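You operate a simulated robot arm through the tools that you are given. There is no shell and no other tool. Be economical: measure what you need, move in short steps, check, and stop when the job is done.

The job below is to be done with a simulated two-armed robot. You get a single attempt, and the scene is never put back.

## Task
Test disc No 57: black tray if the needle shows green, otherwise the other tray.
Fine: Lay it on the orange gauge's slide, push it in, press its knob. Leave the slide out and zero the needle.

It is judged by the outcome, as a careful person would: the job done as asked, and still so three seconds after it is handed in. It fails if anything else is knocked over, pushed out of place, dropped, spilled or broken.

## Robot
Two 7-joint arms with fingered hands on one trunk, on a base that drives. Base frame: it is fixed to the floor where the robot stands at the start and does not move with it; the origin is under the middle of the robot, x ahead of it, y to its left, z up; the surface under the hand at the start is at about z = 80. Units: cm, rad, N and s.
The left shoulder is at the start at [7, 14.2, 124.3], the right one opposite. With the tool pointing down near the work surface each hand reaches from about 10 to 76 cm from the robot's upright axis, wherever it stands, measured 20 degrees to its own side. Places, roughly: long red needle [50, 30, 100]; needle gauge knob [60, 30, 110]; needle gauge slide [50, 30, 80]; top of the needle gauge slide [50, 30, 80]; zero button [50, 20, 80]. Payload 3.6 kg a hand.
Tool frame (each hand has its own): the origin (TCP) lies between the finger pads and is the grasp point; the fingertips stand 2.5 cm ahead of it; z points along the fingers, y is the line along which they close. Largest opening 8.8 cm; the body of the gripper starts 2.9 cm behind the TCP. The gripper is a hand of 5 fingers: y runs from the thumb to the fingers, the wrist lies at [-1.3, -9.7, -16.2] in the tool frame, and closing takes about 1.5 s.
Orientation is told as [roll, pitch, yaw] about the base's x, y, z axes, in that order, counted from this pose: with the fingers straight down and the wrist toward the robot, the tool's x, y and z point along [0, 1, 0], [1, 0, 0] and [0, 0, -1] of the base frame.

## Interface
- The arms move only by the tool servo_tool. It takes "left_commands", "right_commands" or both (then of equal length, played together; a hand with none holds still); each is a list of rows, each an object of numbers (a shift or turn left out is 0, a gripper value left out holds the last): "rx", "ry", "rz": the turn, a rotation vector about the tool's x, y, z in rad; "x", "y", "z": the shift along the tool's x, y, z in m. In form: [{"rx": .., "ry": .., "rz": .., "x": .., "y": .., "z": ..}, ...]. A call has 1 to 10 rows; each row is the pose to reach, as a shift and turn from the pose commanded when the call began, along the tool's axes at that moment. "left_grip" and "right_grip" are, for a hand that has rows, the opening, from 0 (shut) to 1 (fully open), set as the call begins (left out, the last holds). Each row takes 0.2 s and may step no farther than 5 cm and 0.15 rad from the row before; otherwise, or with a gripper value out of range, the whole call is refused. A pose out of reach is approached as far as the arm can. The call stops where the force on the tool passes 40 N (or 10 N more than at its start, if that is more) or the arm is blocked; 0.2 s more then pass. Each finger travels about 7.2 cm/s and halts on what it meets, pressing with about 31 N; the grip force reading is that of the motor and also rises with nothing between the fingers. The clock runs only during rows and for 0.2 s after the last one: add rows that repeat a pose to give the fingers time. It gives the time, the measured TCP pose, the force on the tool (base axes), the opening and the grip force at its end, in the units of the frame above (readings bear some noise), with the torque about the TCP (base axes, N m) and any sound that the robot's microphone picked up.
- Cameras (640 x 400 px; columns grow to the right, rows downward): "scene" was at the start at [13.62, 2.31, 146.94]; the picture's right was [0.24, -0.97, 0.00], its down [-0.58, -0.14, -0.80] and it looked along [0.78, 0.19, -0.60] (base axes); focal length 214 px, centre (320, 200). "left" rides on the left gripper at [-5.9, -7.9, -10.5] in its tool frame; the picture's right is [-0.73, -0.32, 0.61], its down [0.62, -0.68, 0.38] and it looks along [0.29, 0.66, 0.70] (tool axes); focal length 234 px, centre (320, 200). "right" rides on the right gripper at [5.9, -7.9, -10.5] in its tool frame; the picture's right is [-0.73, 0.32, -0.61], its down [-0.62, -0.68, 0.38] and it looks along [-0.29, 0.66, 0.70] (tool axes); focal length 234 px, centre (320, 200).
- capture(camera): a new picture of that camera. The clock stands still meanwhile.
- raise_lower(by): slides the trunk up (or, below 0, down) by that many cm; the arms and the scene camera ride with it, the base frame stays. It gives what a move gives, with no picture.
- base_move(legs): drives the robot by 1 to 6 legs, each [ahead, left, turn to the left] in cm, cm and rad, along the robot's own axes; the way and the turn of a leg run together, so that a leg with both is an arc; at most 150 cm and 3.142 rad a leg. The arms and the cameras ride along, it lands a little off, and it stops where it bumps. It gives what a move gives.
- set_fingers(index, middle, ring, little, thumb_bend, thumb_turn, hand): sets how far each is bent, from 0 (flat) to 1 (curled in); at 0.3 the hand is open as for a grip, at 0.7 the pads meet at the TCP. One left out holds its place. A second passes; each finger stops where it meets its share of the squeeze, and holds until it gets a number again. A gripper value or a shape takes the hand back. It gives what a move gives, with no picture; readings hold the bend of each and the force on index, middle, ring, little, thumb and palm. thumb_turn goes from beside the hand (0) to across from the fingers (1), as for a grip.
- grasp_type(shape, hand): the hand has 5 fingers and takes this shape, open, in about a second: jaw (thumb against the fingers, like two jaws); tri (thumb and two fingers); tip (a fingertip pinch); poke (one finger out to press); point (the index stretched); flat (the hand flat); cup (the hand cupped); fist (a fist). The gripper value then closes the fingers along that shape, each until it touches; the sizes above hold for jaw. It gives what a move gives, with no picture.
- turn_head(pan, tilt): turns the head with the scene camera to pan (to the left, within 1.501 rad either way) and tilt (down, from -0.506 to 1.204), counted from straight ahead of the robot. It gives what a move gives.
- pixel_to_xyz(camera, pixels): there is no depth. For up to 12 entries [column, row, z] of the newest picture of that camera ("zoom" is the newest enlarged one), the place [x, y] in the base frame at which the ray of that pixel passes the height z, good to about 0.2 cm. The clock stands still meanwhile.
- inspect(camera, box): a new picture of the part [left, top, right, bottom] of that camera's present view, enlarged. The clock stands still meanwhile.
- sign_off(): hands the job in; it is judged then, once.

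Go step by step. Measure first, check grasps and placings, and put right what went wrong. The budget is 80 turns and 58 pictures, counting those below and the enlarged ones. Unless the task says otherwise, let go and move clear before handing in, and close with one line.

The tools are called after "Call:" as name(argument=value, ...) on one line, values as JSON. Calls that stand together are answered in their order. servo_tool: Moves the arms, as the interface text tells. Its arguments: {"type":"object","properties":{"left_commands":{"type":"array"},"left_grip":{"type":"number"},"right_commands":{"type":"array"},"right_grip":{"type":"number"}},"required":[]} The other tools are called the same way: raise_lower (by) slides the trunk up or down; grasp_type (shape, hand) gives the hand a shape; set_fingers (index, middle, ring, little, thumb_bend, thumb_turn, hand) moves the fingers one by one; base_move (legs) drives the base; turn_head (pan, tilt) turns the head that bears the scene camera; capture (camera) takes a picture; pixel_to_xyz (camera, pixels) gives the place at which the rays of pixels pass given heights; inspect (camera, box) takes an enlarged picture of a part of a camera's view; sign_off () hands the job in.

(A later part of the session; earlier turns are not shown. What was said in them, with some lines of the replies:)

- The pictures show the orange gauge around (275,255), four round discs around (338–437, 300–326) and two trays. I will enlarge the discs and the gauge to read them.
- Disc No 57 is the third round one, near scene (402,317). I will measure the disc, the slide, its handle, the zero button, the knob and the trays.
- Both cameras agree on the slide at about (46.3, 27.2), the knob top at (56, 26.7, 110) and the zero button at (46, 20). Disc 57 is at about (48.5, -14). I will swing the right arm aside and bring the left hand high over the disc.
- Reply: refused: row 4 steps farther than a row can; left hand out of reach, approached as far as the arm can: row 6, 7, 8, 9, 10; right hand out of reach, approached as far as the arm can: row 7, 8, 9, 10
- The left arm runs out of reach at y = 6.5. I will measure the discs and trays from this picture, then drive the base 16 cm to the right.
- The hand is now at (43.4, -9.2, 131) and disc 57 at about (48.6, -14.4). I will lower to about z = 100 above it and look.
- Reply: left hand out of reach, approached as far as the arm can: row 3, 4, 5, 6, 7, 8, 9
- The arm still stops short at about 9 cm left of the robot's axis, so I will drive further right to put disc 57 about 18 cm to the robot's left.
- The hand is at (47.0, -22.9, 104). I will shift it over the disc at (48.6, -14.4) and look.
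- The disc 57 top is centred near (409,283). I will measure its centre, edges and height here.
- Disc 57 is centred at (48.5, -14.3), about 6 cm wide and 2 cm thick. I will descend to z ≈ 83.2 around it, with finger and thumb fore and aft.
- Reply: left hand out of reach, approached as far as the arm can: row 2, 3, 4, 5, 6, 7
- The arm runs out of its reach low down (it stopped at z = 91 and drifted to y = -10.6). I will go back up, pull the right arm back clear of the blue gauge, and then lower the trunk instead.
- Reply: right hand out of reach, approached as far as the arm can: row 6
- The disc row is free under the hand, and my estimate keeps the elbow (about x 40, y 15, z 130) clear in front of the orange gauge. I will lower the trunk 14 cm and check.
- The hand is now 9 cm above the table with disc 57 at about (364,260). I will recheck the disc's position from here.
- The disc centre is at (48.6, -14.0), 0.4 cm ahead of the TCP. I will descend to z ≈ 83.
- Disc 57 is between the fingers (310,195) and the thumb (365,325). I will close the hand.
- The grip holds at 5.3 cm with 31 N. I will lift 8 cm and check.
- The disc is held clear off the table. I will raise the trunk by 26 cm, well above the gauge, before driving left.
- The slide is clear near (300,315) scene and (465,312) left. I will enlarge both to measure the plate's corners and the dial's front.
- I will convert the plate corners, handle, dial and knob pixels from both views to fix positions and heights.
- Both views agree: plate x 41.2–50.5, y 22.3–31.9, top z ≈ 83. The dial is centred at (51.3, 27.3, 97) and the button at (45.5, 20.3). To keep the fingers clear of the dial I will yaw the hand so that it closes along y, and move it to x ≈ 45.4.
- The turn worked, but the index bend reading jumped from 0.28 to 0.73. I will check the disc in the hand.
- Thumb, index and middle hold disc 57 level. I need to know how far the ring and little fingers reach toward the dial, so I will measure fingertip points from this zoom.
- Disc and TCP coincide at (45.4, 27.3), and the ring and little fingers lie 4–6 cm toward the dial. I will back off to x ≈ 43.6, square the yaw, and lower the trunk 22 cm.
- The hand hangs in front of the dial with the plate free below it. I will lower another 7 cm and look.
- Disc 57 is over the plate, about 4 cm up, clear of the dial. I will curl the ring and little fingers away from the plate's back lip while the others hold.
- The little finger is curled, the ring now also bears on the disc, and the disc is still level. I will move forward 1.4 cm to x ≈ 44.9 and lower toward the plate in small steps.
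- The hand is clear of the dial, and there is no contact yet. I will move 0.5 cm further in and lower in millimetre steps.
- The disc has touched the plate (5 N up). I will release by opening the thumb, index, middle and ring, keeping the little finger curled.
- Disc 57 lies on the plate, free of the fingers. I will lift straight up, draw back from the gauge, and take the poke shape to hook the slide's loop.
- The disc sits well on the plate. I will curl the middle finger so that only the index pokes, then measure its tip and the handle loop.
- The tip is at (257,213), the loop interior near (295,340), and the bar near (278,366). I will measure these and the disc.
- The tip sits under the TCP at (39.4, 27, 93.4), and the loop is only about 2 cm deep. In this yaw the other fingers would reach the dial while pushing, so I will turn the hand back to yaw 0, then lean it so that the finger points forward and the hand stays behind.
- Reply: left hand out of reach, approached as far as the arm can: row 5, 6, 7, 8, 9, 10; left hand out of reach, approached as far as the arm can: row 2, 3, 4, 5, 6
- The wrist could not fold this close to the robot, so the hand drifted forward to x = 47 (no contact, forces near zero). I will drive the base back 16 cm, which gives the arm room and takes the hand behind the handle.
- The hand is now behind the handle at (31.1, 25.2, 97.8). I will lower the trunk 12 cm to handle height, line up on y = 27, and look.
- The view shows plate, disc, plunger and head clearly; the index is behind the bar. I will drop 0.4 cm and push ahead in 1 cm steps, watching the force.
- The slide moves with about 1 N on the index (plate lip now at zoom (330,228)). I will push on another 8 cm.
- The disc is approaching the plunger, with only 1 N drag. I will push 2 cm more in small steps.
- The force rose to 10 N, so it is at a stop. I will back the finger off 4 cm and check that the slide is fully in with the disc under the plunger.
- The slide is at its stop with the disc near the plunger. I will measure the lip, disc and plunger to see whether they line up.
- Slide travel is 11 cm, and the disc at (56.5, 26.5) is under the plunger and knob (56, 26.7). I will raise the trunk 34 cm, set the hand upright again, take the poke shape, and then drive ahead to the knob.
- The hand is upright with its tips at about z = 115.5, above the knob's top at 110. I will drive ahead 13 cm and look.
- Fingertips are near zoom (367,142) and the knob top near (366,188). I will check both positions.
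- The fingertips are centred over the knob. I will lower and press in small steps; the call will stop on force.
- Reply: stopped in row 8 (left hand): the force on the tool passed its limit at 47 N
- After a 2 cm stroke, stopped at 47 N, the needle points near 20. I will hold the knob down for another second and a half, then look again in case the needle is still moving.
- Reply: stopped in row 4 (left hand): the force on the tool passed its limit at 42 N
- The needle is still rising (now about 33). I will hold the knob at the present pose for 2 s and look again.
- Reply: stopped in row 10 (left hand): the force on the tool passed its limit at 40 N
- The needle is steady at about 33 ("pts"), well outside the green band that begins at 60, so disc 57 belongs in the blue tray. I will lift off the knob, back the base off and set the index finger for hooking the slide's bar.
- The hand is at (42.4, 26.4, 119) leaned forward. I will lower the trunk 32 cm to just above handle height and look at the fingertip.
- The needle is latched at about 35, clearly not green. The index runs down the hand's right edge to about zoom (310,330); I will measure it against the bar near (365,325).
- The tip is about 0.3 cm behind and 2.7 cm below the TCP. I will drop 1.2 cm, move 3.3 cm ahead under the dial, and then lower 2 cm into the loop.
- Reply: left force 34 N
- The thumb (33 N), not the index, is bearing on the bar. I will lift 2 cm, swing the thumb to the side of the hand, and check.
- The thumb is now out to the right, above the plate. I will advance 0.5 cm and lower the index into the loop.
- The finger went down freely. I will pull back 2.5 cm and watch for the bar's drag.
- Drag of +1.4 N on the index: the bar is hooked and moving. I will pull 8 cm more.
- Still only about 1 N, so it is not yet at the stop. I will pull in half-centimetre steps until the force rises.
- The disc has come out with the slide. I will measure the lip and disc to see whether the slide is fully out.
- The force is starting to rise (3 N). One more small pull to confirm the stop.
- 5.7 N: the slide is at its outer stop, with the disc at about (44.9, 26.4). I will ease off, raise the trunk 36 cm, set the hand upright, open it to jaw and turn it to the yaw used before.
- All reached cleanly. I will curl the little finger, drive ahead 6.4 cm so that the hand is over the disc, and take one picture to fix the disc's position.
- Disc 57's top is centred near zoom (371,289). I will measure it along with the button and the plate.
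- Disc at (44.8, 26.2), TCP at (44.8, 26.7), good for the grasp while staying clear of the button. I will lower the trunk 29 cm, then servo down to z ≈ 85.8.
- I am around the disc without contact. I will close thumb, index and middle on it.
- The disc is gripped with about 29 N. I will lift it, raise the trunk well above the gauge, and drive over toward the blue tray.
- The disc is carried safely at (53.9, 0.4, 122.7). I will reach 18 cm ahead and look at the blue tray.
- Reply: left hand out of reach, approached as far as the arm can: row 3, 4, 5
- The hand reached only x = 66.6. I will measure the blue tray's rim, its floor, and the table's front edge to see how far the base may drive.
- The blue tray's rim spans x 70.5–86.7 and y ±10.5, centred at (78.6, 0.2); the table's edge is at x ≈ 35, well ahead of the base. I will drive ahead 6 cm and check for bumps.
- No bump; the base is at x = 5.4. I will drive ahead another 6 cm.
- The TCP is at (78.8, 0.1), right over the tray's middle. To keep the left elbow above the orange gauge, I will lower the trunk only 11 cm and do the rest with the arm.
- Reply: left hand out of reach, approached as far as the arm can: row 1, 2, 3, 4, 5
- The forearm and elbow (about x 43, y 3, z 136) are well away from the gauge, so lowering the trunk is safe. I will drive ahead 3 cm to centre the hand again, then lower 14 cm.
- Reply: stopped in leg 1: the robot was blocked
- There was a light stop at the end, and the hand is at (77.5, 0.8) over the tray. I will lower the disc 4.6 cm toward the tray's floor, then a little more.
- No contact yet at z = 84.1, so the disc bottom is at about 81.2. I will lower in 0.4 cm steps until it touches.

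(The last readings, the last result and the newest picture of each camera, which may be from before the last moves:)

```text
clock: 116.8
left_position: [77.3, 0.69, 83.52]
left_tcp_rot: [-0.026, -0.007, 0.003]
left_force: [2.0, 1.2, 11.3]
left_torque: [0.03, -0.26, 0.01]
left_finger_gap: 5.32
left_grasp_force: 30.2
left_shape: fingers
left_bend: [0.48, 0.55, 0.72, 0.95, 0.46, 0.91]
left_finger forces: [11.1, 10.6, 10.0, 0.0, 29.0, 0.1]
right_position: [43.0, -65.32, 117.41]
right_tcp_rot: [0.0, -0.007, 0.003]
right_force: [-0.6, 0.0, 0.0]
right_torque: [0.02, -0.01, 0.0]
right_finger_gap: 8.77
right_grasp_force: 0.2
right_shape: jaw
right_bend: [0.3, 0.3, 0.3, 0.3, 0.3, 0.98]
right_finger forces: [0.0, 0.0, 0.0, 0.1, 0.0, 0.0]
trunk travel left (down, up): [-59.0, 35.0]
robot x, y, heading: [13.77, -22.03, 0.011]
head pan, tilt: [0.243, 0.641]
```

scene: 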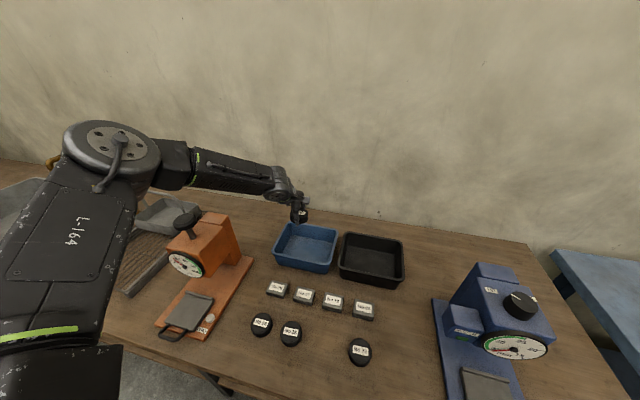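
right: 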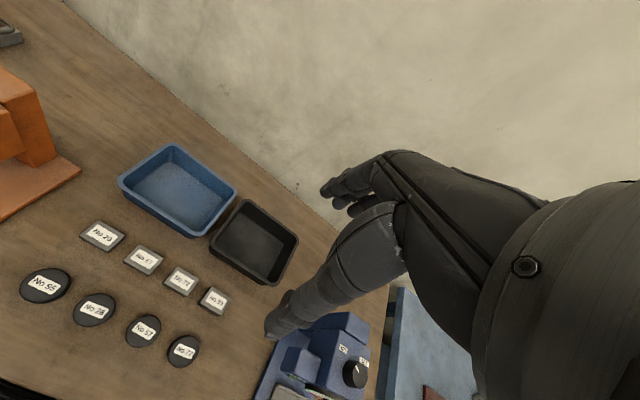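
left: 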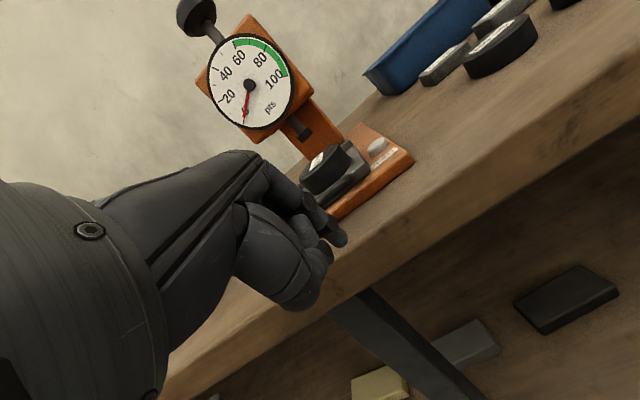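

The disc rests on the tray floor (11 N). I will open the fingers modestly to stay off the tray's walls, then raise.

Call:
set_fingers(hand="left", thumb_bend=0.37, index=0.33, middle=0.36, ring=0.5)

Call:
raise_lower(by=36)

```text
clock: 117.8
left_position: [77.35, 0.8, 83.46]
left_tcp_rot: [-0.026, -0.003, 0.001]
left_force: [-2.1, -0.3, 5.0]
left_torque: [0.08, -0.2, 0.05]
left_finger_gap: 7.45
left_grasp_force: 3.0
left_shape: fingers
left_bend: [0.33, 0.37, 0.5, 0.95, 0.37, 0.97]
left_finger forces: [0.0, 5.3, 0.0, 0.1, 0.4, 0.1]
right_position: [43.05, -65.39, 117.28]
right_tcp_rot: [-0.001, -0.007, 0.004]
right_force: [-0.7, 0.3, -0.9]
right_torque: [-0.04, -0.02, 0.02]
right_finger_gap: 8.77
right_grasp_force: 0.0
right_shape: jaw
right_bend: [0.3, 0.3, 0.3, 0.3, 0.3, 0.98]
right_finger forces: [0.1, 0.0, 0.0, 0.1, 0.0, 0.0]
trunk travel left (down, up): [-59.0, 35.0]
robot x, y, heading: [13.49, -22.08, 0.015]
head pan, tilt: [0.243, 0.641]
```

```text
clock: 121.2
left_position: [77.38, 0.74, 118.48]
left_tcp_rot: [-0.026, -0.002, 0.002]
left_force: [-0.1, 0.3, -0.5]
left_torque: [0.0, -0.02, -0.02]
left_finger_gap: 7.42
left_grasp_force: 0.1
left_shape: fingers
left_bend: [0.33, 0.36, 0.5, 0.95, 0.37, 0.97]
left_finger forces: [0.0, 0.0, 0.1, 0.1, 0.1, 0.0]
right_position: [43.23, -65.4, 152.25]
right_tcp_rot: [0.001, -0.004, 0.004]
right_force: [-0.2, 0.3, 0.4]
right_torque: [0.01, 0.03, 0.01]
right_finger_gap: 8.79
right_grasp_force: 0.0
right_shape: jaw
right_bend: [0.3, 0.3, 0.3, 0.3, 0.3, 0.98]
right_finger forces: [0.0, 0.0, 0.0, 0.2, 0.0, 0.1]
right hand out of reach, approached as far as the arm can: row 1
trunk travel left (down, up): [-94.0, 0.0]
robot x, y, heading: [13.43, -21.87, 0.01]
head pan, tilt: [0.243, 0.641]
```

The fingers are empty and the hand is clear above the tray. I will drive back and left so that the hand comes over the zero button at (45.5, 20.4), then shape the index for pressing.

Call:
base_move(legs=[[-32, 0, 0], [0, 20.2, 0]])

Call:
grasp_type(hand="left", shape="poke")

Call:
set_fingers(hand="left", middle=1.0)

Call:
servo_tool(left_commands=[{"rx": -0.13}, {"rx": -0.26}, {"rx": -0.39}, {"rx": -0.5}, {"rx": -0.5}])

```text
clock: 124.6
left_position: [44.88, 19.96, 118.38]
left_tcp_rot: [-0.022, -0.001, -0.001]
left_force: [0.5, -0.1, 0.0]
left_torque: [-0.02, -0.04, -0.01]
left_finger_gap: 7.44
left_grasp_force: 0.0
left_shape: fingers
left_bend: [0.33, 0.36, 0.5, 0.95, 0.37, 0.97]
left_finger forces: [0.0, 0.0, 0.0, 0.0, 0.0, 0.1]
right_position: [10.56, -46.22, 152.22]
right_tcp_rot: [0.003, -0.006, 0.002]
right_force: [-0.7, -1.0, 0.7]
right_torque: [0.05, -0.03, 0.02]
right_finger_gap: 8.77
right_grasp_force: 0.1
right_shape: jaw
right_bend: [0.3, 0.3, 0.3, 0.3, 0.3, 0.98]
right_finger forces: [0.1, 0.0, 0.1, 0.0, 0.0, 0.0]
trunk travel left (down, up): [-94.0, 0.0]
robot x, y, heading: [-18.93, -2.02, 0.006]
head pan, tilt: [0.243, 0.641]
```

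```text
clock: 125.5
left_position: [44.81, 20.47, 118.33]
left_tcp_rot: [-0.027, -0.003, 0.0]
left_force: [0.5, -0.2, -0.1]
left_torque: [-0.02, -0.04, 0.03]
left_finger_gap: 0.0
left_grasp_force: 0.0
left_shape: poke
left_bend: [0.7, 0.7, 0.99, 0.99, 1.0, 1.0]
left_finger forces: [0.0, 0.0, 0.1, 0.0, 0.0, 0.0]
right_position: [10.57, -45.42, 152.27]
right_tcp_rot: [-0.001, -0.008, 0.002]
right_force: [-0.1, -0.9, 0.2]
right_torque: [0.0, 0.03, -0.02]
right_finger_gap: 8.74
right_grasp_force: 0.0
right_shape: jaw
right_bend: [0.3, 0.3, 0.3, 0.3, 0.3, 0.98]
right_finger forces: [0.0, 0.0, 0.0, 0.1, 0.0, 0.0]
trunk travel left (down, up): [-94.0, 0.0]
robot x, y, heading: [-19.3, -2.1, 0.007]
head pan, tilt: [0.243, 0.641]
```

```text
clock: 126.5
left_position: [44.84, 20.36, 118.45]
left_tcp_rot: [-0.026, -0.001, 0.0]
left_force: [-0.3, -0.2, 0.5]
left_torque: [-0.02, -0.01, 0.0]
left_finger_gap: 2.3
left_grasp_force: 0.1
left_shape: fingers
left_bend: [0.7, 1.0, 0.99, 0.99, 1.0, 1.0]
left_finger forces: [0.0, 0.1, 0.0, 0.0, 0.0, 0.0]
right_position: [10.55, -45.7, 152.45]
right_tcp_rot: [-0.001, -0.006, 0.004]
right_force: [0.3, 0.5, -0.6]
right_torque: [-0.02, -0.01, -0.01]
right_finger_gap: 8.78
right_grasp_force: 0.0
right_shape: jaw
right_bend: [0.3, 0.3, 0.3, 0.3, 0.3, 0.98]
right_finger forces: [0.0, 0.0, 0.0, 0.0, 0.0, 0.0]
trunk travel left (down, up): [-94.0, 0.0]
robot x, y, heading: [-19.24, -2.3, 0.008]
head pan, tilt: [0.243, 0.641]
```

```text
clock: 127.7
left_position: [44.78, 20.45, 118.39]
left_tcp_rot: [-0.029, -0.502, 0.013]
left_force: [-0.8, -0.3, -0.5]
left_torque: [0.02, 0.0, 0.02]
left_finger_gap: 2.28
left_grasp_force: 0.0
left_shape: fingers
left_bend: [0.7, 1.0, 0.99, 0.99, 1.0, 1.0]
left_finger forces: [0.0, 0.1, 0.1, 0.0, 0.0, 0.0]
right_position: [10.36, -45.7, 152.31]
right_tcp_rot: [0.0, -0.008, 0.003]
right_force: [0.9, -0.3, 0.2]
right_torque: [0.03, 0.03, -0.01]
right_finger_gap: 8.77
right_grasp_force: 0.1
right_shape: jaw
right_bend: [0.3, 0.3, 0.3, 0.3, 0.3, 0.98]
right_finger forces: [0.0, 0.0, 0.0, 0.0, 0.0, 0.0]
trunk travel left (down, up): [-94.0, 0.0]
robot x, y, heading: [-19.05, -2.22, 0.018]
head pan, tilt: [0.243, 0.641]
```

The hand is at (44.8, 20.5, 118), leaned and ready. I will lower the trunk 30 cm to just above the button and check the tip's position.

Call:
raise_lower(by=-30)

Call:
inspect(camera="scene", box=[260, 120, 400, 220])

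```text
clock: 130.7
left_position: [44.73, 20.37, 88.51]
left_tcp_rot: [-0.029, -0.501, 0.014]
left_force: [0.0, -0.3, 0.1]
left_torque: [0.02, 0.0, -0.01]
left_finger_gap: 2.28
left_grasp_force: 0.1
left_shape: fingers
left_bend: [0.7, 1.0, 0.99, 0.99, 1.0, 1.0]
left_finger forces: [0.0, 0.0, 0.0, 0.0, 0.0, 0.0]
right_position: [10.43, -45.67, 122.35]
right_tcp_rot: [-0.002, -0.005, 0.001]
right_force: [-0.7, 0.7, -0.3]
right_torque: [0.01, 0.01, 0.02]
right_finger_gap: 8.77
right_grasp_force: 0.2
right_shape: jaw
right_bend: [0.3, 0.3, 0.3, 0.3, 0.3, 0.98]
right_finger forces: [0.0, 0.1, 0.0, 0.0, 0.0, 0.0]
trunk travel left (down, up): [-64.0, 30.0]
robot x, y, heading: [-19.06, -2.74, 0.011]
head pan, tilt: [0.243, 0.641]
```

```text
4.00 times, centred on (330, 170) of scene
```

zoom: 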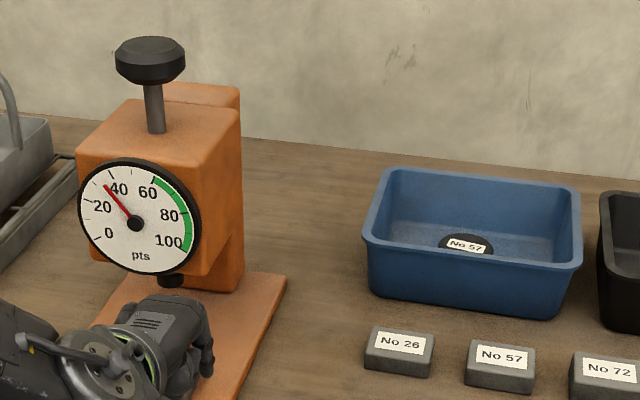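

Disc No 57 lies in the blue tray at zoom (465,243), and the tray is in place. The index tip is near zoom (180,390); I will compare it with the button at (45.5, 20.4).

Call:
pixel_to_xyz(camera="zoom", pixels=[[175, 395, 86], [185, 385, 86], [195, 370, 86.5], [205, 320, 91], [175, 395, 87]])

```text
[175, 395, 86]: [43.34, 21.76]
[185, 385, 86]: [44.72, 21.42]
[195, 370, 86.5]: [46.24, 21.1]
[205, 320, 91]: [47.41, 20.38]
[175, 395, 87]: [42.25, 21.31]
```

I will nudge 0.5 cm ahead so that the tip is centred on the button, then press down in 0.2–0.3 cm steps.

Call:
servo_tool(left_commands=[{"y": 0.0044, "z": 0.0024}, {"y": -0.0028, "z": 0.0156}, {"y": -0.0066, "z": 0.0226}, {"y": -0.008, "z": 0.0252}, {"y": -0.0094, "z": 0.0278}])

```text
clock: 131.9
left_position: [44.15, 21.15, 87.31]
left_tcp_rot: [-0.029, -0.499, 0.015]
left_force: [0.7, -0.6, 1.1]
left_torque: [0.01, 0.0, 0.01]
left_finger_gap: 2.28
left_grasp_force: 0.1
left_shape: fingers
left_bend: [0.7, 1.0, 0.99, 0.99, 1.0, 1.0]
left_finger forces: [0.1, 0.0, 0.1, 0.0, 0.1, 0.1]
left hand out of reach, approached as far as the arm can: row 2, 3, 4, 5
right_position: [10.5, -45.51, 122.38]
right_tcp_rot: [0.001, -0.006, 0.002]
right_force: [0.0, 0.2, -0.2]
right_torque: [0.02, -0.03, -0.02]
right_finger_gap: 8.76
right_grasp_force: 0.0
right_shape: jaw
right_bend: [0.3, 0.3, 0.3, 0.3, 0.3, 0.98]
right_finger forces: [0.0, 0.0, 0.1, 0.0, 0.0, 0.0]
trunk travel left (down, up): [-64.0, 30.0]
robot x, y, heading: [-19.47, -2.4, 0.007]
head pan, tilt: [0.243, 0.641]
5 turns are left
```

The arm hit its reach limit at (44.2, 21.2, 87.3) without contact. I will correct with the base and press by small trunk steps instead.

Call:
base_move(legs=[[1.1, -0.8, 0]])

Call:
raise_lower(by=-1.2)

Call:
raise_lower(by=-0.4)

Call:
raise_lower(by=-0.3)

```text
clock: 132.7
left_position: [45.2, 20.51, 87.44]
left_tcp_rot: [-0.032, -0.502, 0.015]
left_force: [0.0, 0.2, -0.6]
left_torque: [0.01, 0.01, -0.01]
left_finger_gap: 2.27
left_grasp_force: 0.0
left_shape: fingers
left_bend: [0.7, 1.0, 0.99, 0.99, 1.0, 1.0]
left_finger forces: [0.1, 0.0, 0.0, 0.1, 0.0, 0.1]
right_position: [11.47, -46.26, 122.46]
right_tcp_rot: [-0.001, -0.006, 0.001]
right_force: [-0.4, 0.1, -0.4]
right_torque: [0.01, 0.0, -0.03]
right_finger_gap: 8.78
right_grasp_force: 0.1
right_shape: jaw
right_bend: [0.3, 0.3, 0.3, 0.3, 0.3, 0.98]
right_finger forces: [0.0, 0.0, 0.0, 0.0, 0.0, 0.0]
trunk travel left (down, up): [-64.0, 30.0]
robot x, y, heading: [-18.29, -3.33, 0.015]
head pan, tilt: [0.243, 0.641]
```

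```text
clock: 133.3
left_position: [45.21, 20.52, 86.07]
left_tcp_rot: [-0.029, -0.501, 0.014]
left_force: [-0.4, 0.6, 0.2]
left_torque: [0.02, -0.02, 0.02]
left_finger_gap: 2.26
left_grasp_force: 0.0
left_shape: fingers
left_bend: [0.7, 1.0, 0.99, 0.99, 1.0, 1.0]
left_finger forces: [0.0, 0.0, 0.0, 0.0, 0.1, 0.1]
right_position: [11.63, -46.42, 121.19]
right_tcp_rot: [0.0, -0.008, 0.002]
right_force: [0.3, -0.5, 0.2]
right_torque: [0.01, -0.03, 0.02]
right_finger_gap: 8.75
right_grasp_force: 0.0
right_shape: jaw
right_bend: [0.3, 0.3, 0.3, 0.3, 0.3, 0.98]
right_finger forces: [0.1, 0.0, 0.0, 0.0, 0.1, 0.0]
trunk travel left (down, up): [-62.8, 31.2]
robot x, y, heading: [-18.2, -2.98, 0.011]
head pan, tilt: [0.243, 0.641]
```

```text
clock: 133.8
left_position: [45.25, 20.33, 85.78]
left_tcp_rot: [-0.029, -0.5, 0.014]
left_force: [0.8, -1.0, -0.3]
left_torque: [0.0, 0.04, 0.01]
left_finger_gap: 2.25
left_grasp_force: 0.0
left_shape: fingers
left_bend: [0.7, 1.0, 0.99, 0.99, 1.0, 1.0]
left_finger forces: [0.0, 0.1, 0.0, 0.0, 0.1, 0.0]
right_position: [11.65, -46.47, 120.67]
right_tcp_rot: [0.0, -0.007, 0.002]
right_force: [0.2, -0.3, -0.4]
right_torque: [0.01, -0.03, -0.02]
right_finger_gap: 8.77
right_grasp_force: 0.1
right_shape: jaw
right_bend: [0.3, 0.3, 0.3, 0.3, 0.3, 0.98]
right_finger forces: [0.0, 0.0, 0.1, 0.0, 0.1, 0.0]
trunk travel left (down, up): [-62.4, 31.6]
robot x, y, heading: [-18.3, -3.12, 0.008]
head pan, tilt: [0.243, 0.641]
```

```text
clock: 134.3
left_position: [45.16, 20.4, 85.36]
left_tcp_rot: [-0.03, -0.502, 0.014]
left_force: [0.3, 0.4, 0.4]
left_torque: [-0.02, 0.01, 0.0]
left_finger_gap: 2.28
left_grasp_force: 0.0
left_shape: fingers
left_bend: [0.7, 1.0, 0.99, 0.99, 1.0, 1.0]
left_finger forces: [0.0, 0.0, 0.1, 0.0, 0.1, 0.0]
right_position: [11.53, -46.31, 120.36]
right_tcp_rot: [0.0, -0.006, 0.002]
right_force: [0.3, -0.1, 0.7]
right_torque: [0.0, -0.03, 0.02]
right_finger_gap: 8.78
right_grasp_force: 0.0
right_shape: jaw
right_bend: [0.3, 0.3, 0.3, 0.3, 0.3, 0.98]
right_finger forces: [0.1, 0.0, 0.1, 0.0, 0.0, 0.1]
trunk travel left (down, up): [-62.1, 31.9]
robot x, y, heading: [-18.26, -3.32, 0.011]
head pan, tilt: [0.243, 0.641]
4 turns are left
```

No contact yet at z = 85.4. I will continue down in three 0.3 cm steps, watching the index force.

Call:
raise_lower(by=-0.3)

Call:
raise_lower(by=-0.3)

Call:
raise_lower(by=-0.3)

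Call:
inspect(camera="scene", box=[255, 130, 335, 230])

```text
clock: 134.8
left_position: [45.35, 20.46, 85.1]
left_tcp_rot: [-0.029, -0.501, 0.013]
left_force: [-0.6, -0.7, 0.0]
left_torque: [-0.03, -0.03, 0.01]
left_finger_gap: 2.25
left_grasp_force: 0.0
left_shape: fingers
left_bend: [0.7, 1.0, 0.99, 0.99, 1.0, 1.0]
left_finger forces: [0.0, 0.1, 0.0, 0.0, 0.0, 0.0]
right_position: [11.48, -46.39, 120.08]
right_tcp_rot: [0.001, -0.007, 0.003]
right_force: [-0.3, 0.0, -0.6]
right_torque: [-0.02, 0.01, 0.0]
right_finger_gap: 8.78
right_grasp_force: 0.1
right_shape: jaw
right_bend: [0.3, 0.3, 0.3, 0.3, 0.3, 0.98]
right_finger forces: [0.0, 0.0, 0.1, 0.0, 0.0, 0.0]
trunk travel left (down, up): [-61.8, 32.2]
robot x, y, heading: [-17.88, -2.79, 0.011]
head pan, tilt: [0.243, 0.641]
```

```text
clock: 135.4
left_position: [45.27, 20.41, 84.69]
left_tcp_rot: [-0.029, -0.501, 0.014]
left_force: [-0.2, -0.7, -0.1]
left_torque: [0.01, -0.01, 0.0]
left_finger_gap: 2.24
left_grasp_force: 0.0
left_shape: fingers
left_bend: [0.7, 1.0, 0.99, 0.99, 1.0, 1.0]
left_finger forces: [0.0, 0.0, 0.0, 0.0, 0.0, 0.0]
right_position: [11.55, -46.59, 119.9]
right_tcp_rot: [0.0, -0.006, 0.0]
right_force: [-0.2, 0.8, -0.6]
right_torque: [0.0, 0.0, 0.0]
right_finger_gap: 8.76
right_grasp_force: 0.0
right_shape: jaw
right_bend: [0.3, 0.3, 0.3, 0.3, 0.3, 0.98]
right_finger forces: [0.0, 0.0, 0.1, 0.0, 0.1, 0.0]
trunk travel left (down, up): [-61.5, 32.5]
robot x, y, heading: [-18.09, -2.67, 0.013]
head pan, tilt: [0.243, 0.641]
```

```text
clock: 135.9
left_position: [45.24, 20.47, 84.53]
left_tcp_rot: [-0.029, -0.504, 0.014]
left_force: [-0.1, -0.7, 0.9]
left_torque: [-0.03, -0.01, 0.0]
left_finger_gap: 2.28
left_grasp_force: 0.6
left_shape: fingers
left_bend: [0.7, 1.0, 0.99, 0.99, 1.0, 1.0]
left_finger forces: [0.9, 0.0, 0.0, 0.0, 0.1, 0.1]
right_position: [11.61, -46.33, 119.49]
right_tcp_rot: [-0.001, -0.007, 0.002]
right_force: [0.3, -1.0, -0.2]
right_torque: [-0.02, 0.01, -0.03]
right_finger_gap: 8.77
right_grasp_force: 0.0
right_shape: jaw
right_bend: [0.3, 0.3, 0.3, 0.3, 0.3, 0.98]
right_finger forces: [0.0, 0.0, 0.1, 0.0, 0.0, 0.0]
trunk travel left (down, up): [-61.2, 32.8]
robot x, y, heading: [-17.85, -3.12, 0.014]
head pan, tilt: [0.243, 0.641]
```

```text
4.00 times, centred on (295, 180) of scene
3 turns are left
```

zoom: 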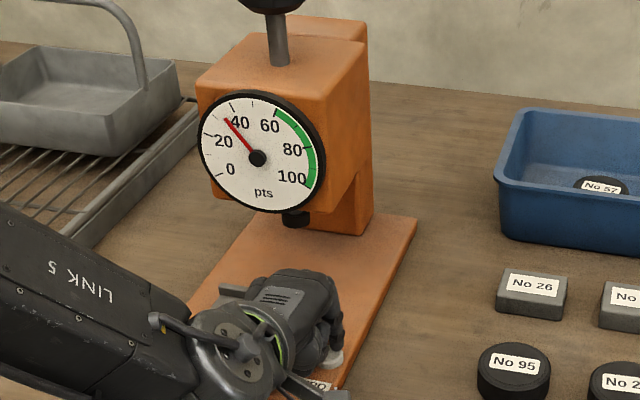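

The index has just touched the button (0.9 N, white button at zoom (333,360) under the fingertip); disc 57 is visible in the blue tray. I will press it down in small steps.

Call:
raise_lower(by=-0.4)

Call:
raise_lower(by=-0.3)

Call:
raise_lower(by=-0.3)

```text
clock: 136.4
left_position: [45.15, 20.58, 84.19]
left_tcp_rot: [-0.031, -0.502, 0.015]
left_force: [-0.2, 0.1, 3.6]
left_torque: [0.01, -0.05, 0.0]
left_finger_gap: 2.26
left_grasp_force: 1.9
left_shape: fingers
left_bend: [0.7, 1.0, 0.99, 0.99, 1.0, 1.0]
left_finger forces: [3.8, 0.0, 0.1, 0.1, 0.1, 0.0]
right_position: [11.51, -46.42, 119.11]
right_tcp_rot: [-0.001, -0.006, 0.002]
right_force: [-0.1, 0.8, 0.8]
right_torque: [0.02, 0.01, 0.0]
right_finger_gap: 8.76
right_grasp_force: 0.2
right_shape: jaw
right_bend: [0.3, 0.3, 0.3, 0.3, 0.3, 0.98]
right_finger forces: [0.0, 0.0, 0.0, 0.0, 0.0, 0.0]
trunk travel left (down, up): [-60.8, 33.2]
robot x, y, heading: [-18.25, -2.75, 0.008]
head pan, tilt: [0.243, 0.641]
heard: click
```

```text
clock: 136.9
left_position: [45.28, 20.53, 83.97]
left_tcp_rot: [-0.028, -0.504, 0.013]
left_force: [0.0, 0.3, 8.5]
left_torque: [-0.08, -0.09, -0.01]
left_finger_gap: 2.32
left_grasp_force: 4.2
left_shape: fingers
left_bend: [0.7, 1.0, 0.99, 0.99, 1.0, 1.0]
left_finger forces: [8.9, 0.0, 0.0, 0.1, 0.0, 0.1]
right_position: [11.42, -46.47, 118.96]
right_tcp_rot: [0.001, -0.009, 0.0]
right_force: [-0.3, -0.6, 0.5]
right_torque: [-0.01, -0.01, 0.03]
right_finger_gap: 8.76
right_grasp_force: 0.1
right_shape: jaw
right_bend: [0.3, 0.3, 0.3, 0.3, 0.3, 0.98]
right_finger forces: [0.0, 0.0, 0.1, 0.1, 0.1, 0.0]
trunk travel left (down, up): [-60.5, 33.5]
robot x, y, heading: [-18.33, -3.19, 0.014]
head pan, tilt: [0.243, 0.641]
```

```text
clock: 137.4
left_position: [45.18, 20.37, 83.68]
left_tcp_rot: [-0.028, -0.506, 0.014]
left_force: [-0.8, 2.6, 15.6]
left_torque: [-0.11, -0.17, 0.0]
left_finger_gap: 2.3
left_grasp_force: 7.0
left_shape: fingers
left_bend: [0.7, 1.0, 0.99, 0.99, 1.0, 1.0]
left_finger forces: [15.5, 0.0, 0.1, 0.0, 0.0, 0.0]
right_position: [11.42, -46.43, 118.63]
right_tcp_rot: [0.0, -0.008, 0.002]
right_force: [0.2, 0.5, -0.3]
right_torque: [-0.02, 0.01, -0.01]
right_finger_gap: 8.75
right_grasp_force: 0.2
right_shape: jaw
right_bend: [0.3, 0.3, 0.3, 0.3, 0.3, 0.98]
right_finger forces: [0.1, 0.2, 0.0, 0.1, 0.1, 0.0]
trunk travel left (down, up): [-60.2, 33.8]
robot x, y, heading: [-18.43, -3.52, 0.014]
head pan, tilt: [0.243, 0.641]
2 turns are left
```

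The microphone heard a click as the button went down (the index bore 4 N and then 15 N), so the needle should have been zeroed. I will raise the hand straight up and clear of the gauge.

Call:
raise_lower(by=28)

Call:
base_move(legs=[[-8, 0, 0]])

```text
clock: 140.3
left_position: [45.33, 20.37, 111.36]
left_tcp_rot: [-0.03, -0.502, 0.015]
left_force: [0.3, -0.3, 0.2]
left_torque: [0.03, 0.0, -0.02]
left_finger_gap: 2.3
left_grasp_force: 0.1
left_shape: fingers
left_bend: [0.7, 1.0, 0.99, 0.99, 1.0, 1.0]
left_finger forces: [0.0, 0.0, 0.0, 0.0, 0.1, 0.0]
right_position: [11.56, -46.51, 146.6]
right_tcp_rot: [-0.001, -0.006, 0.001]
right_force: [0.4, 0.4, 0.9]
right_torque: [-0.02, 0.02, 0.03]
right_finger_gap: 8.76
right_grasp_force: 0.0
right_shape: jaw
right_bend: [0.3, 0.3, 0.3, 0.3, 0.3, 0.98]
right_finger forces: [0.0, 0.0, 0.0, 0.0, 0.1, 0.0]
trunk travel left (down, up): [-88.2, 5.8]
robot x, y, heading: [-18.23, -3.23, 0.009]
head pan, tilt: [0.243, 0.641]
```

```text
clock: 141.3
left_position: [38.02, 20.33, 111.15]
left_tcp_rot: [-0.029, -0.496, 0.015]
left_force: [1.0, 0.4, -0.1]
left_torque: [0.0, 0.02, -0.02]
left_finger_gap: 2.25
left_grasp_force: 0.0
left_shape: fingers
left_bend: [0.7, 1.0, 0.99, 0.99, 1.0, 1.0]
left_finger forces: [0.1, 0.1, 0.1, 0.1, 0.0, 0.0]
right_position: [4.48, -46.43, 146.4]
right_tcp_rot: [0.001, -0.001, 0.0]
right_force: [0.4, 0.1, -0.3]
right_torque: [-0.02, 0.03, -0.03]
right_finger_gap: 8.75
right_grasp_force: 0.2
right_shape: jaw
right_bend: [0.3, 0.3, 0.3, 0.3, 0.3, 0.98]
right_finger forces: [0.0, 0.0, 0.1, 0.1, 0.0, 0.0]
trunk travel left (down, up): [-88.2, 5.8]
robot x, y, heading: [-25.71, -3.36, 0.011]
head pan, tilt: [0.243, 0.641]
1 turns are left
```

The hand is clear and all forces are near zero. Disc No 57 read about 35, not green, and is in the blue tray; the slide was pulled out to its stop, and the zero button clicked, though I had no picture left to check the needle at 0.

Call:
sign_off()

```text
The job is handed in.
```

Disc No 57 read about 35 on the orange gauge, short of the green band that starts at 60, so I put it in the blue tray. I pulled the slide out to its stop. I pressed the zero button and heard it click, but I had no pictures left to confirm that the needle is back at 0. The base bumped something once, lightly, while driving up to the tray. The later pictures show nothing moved in the part of the table they cover.
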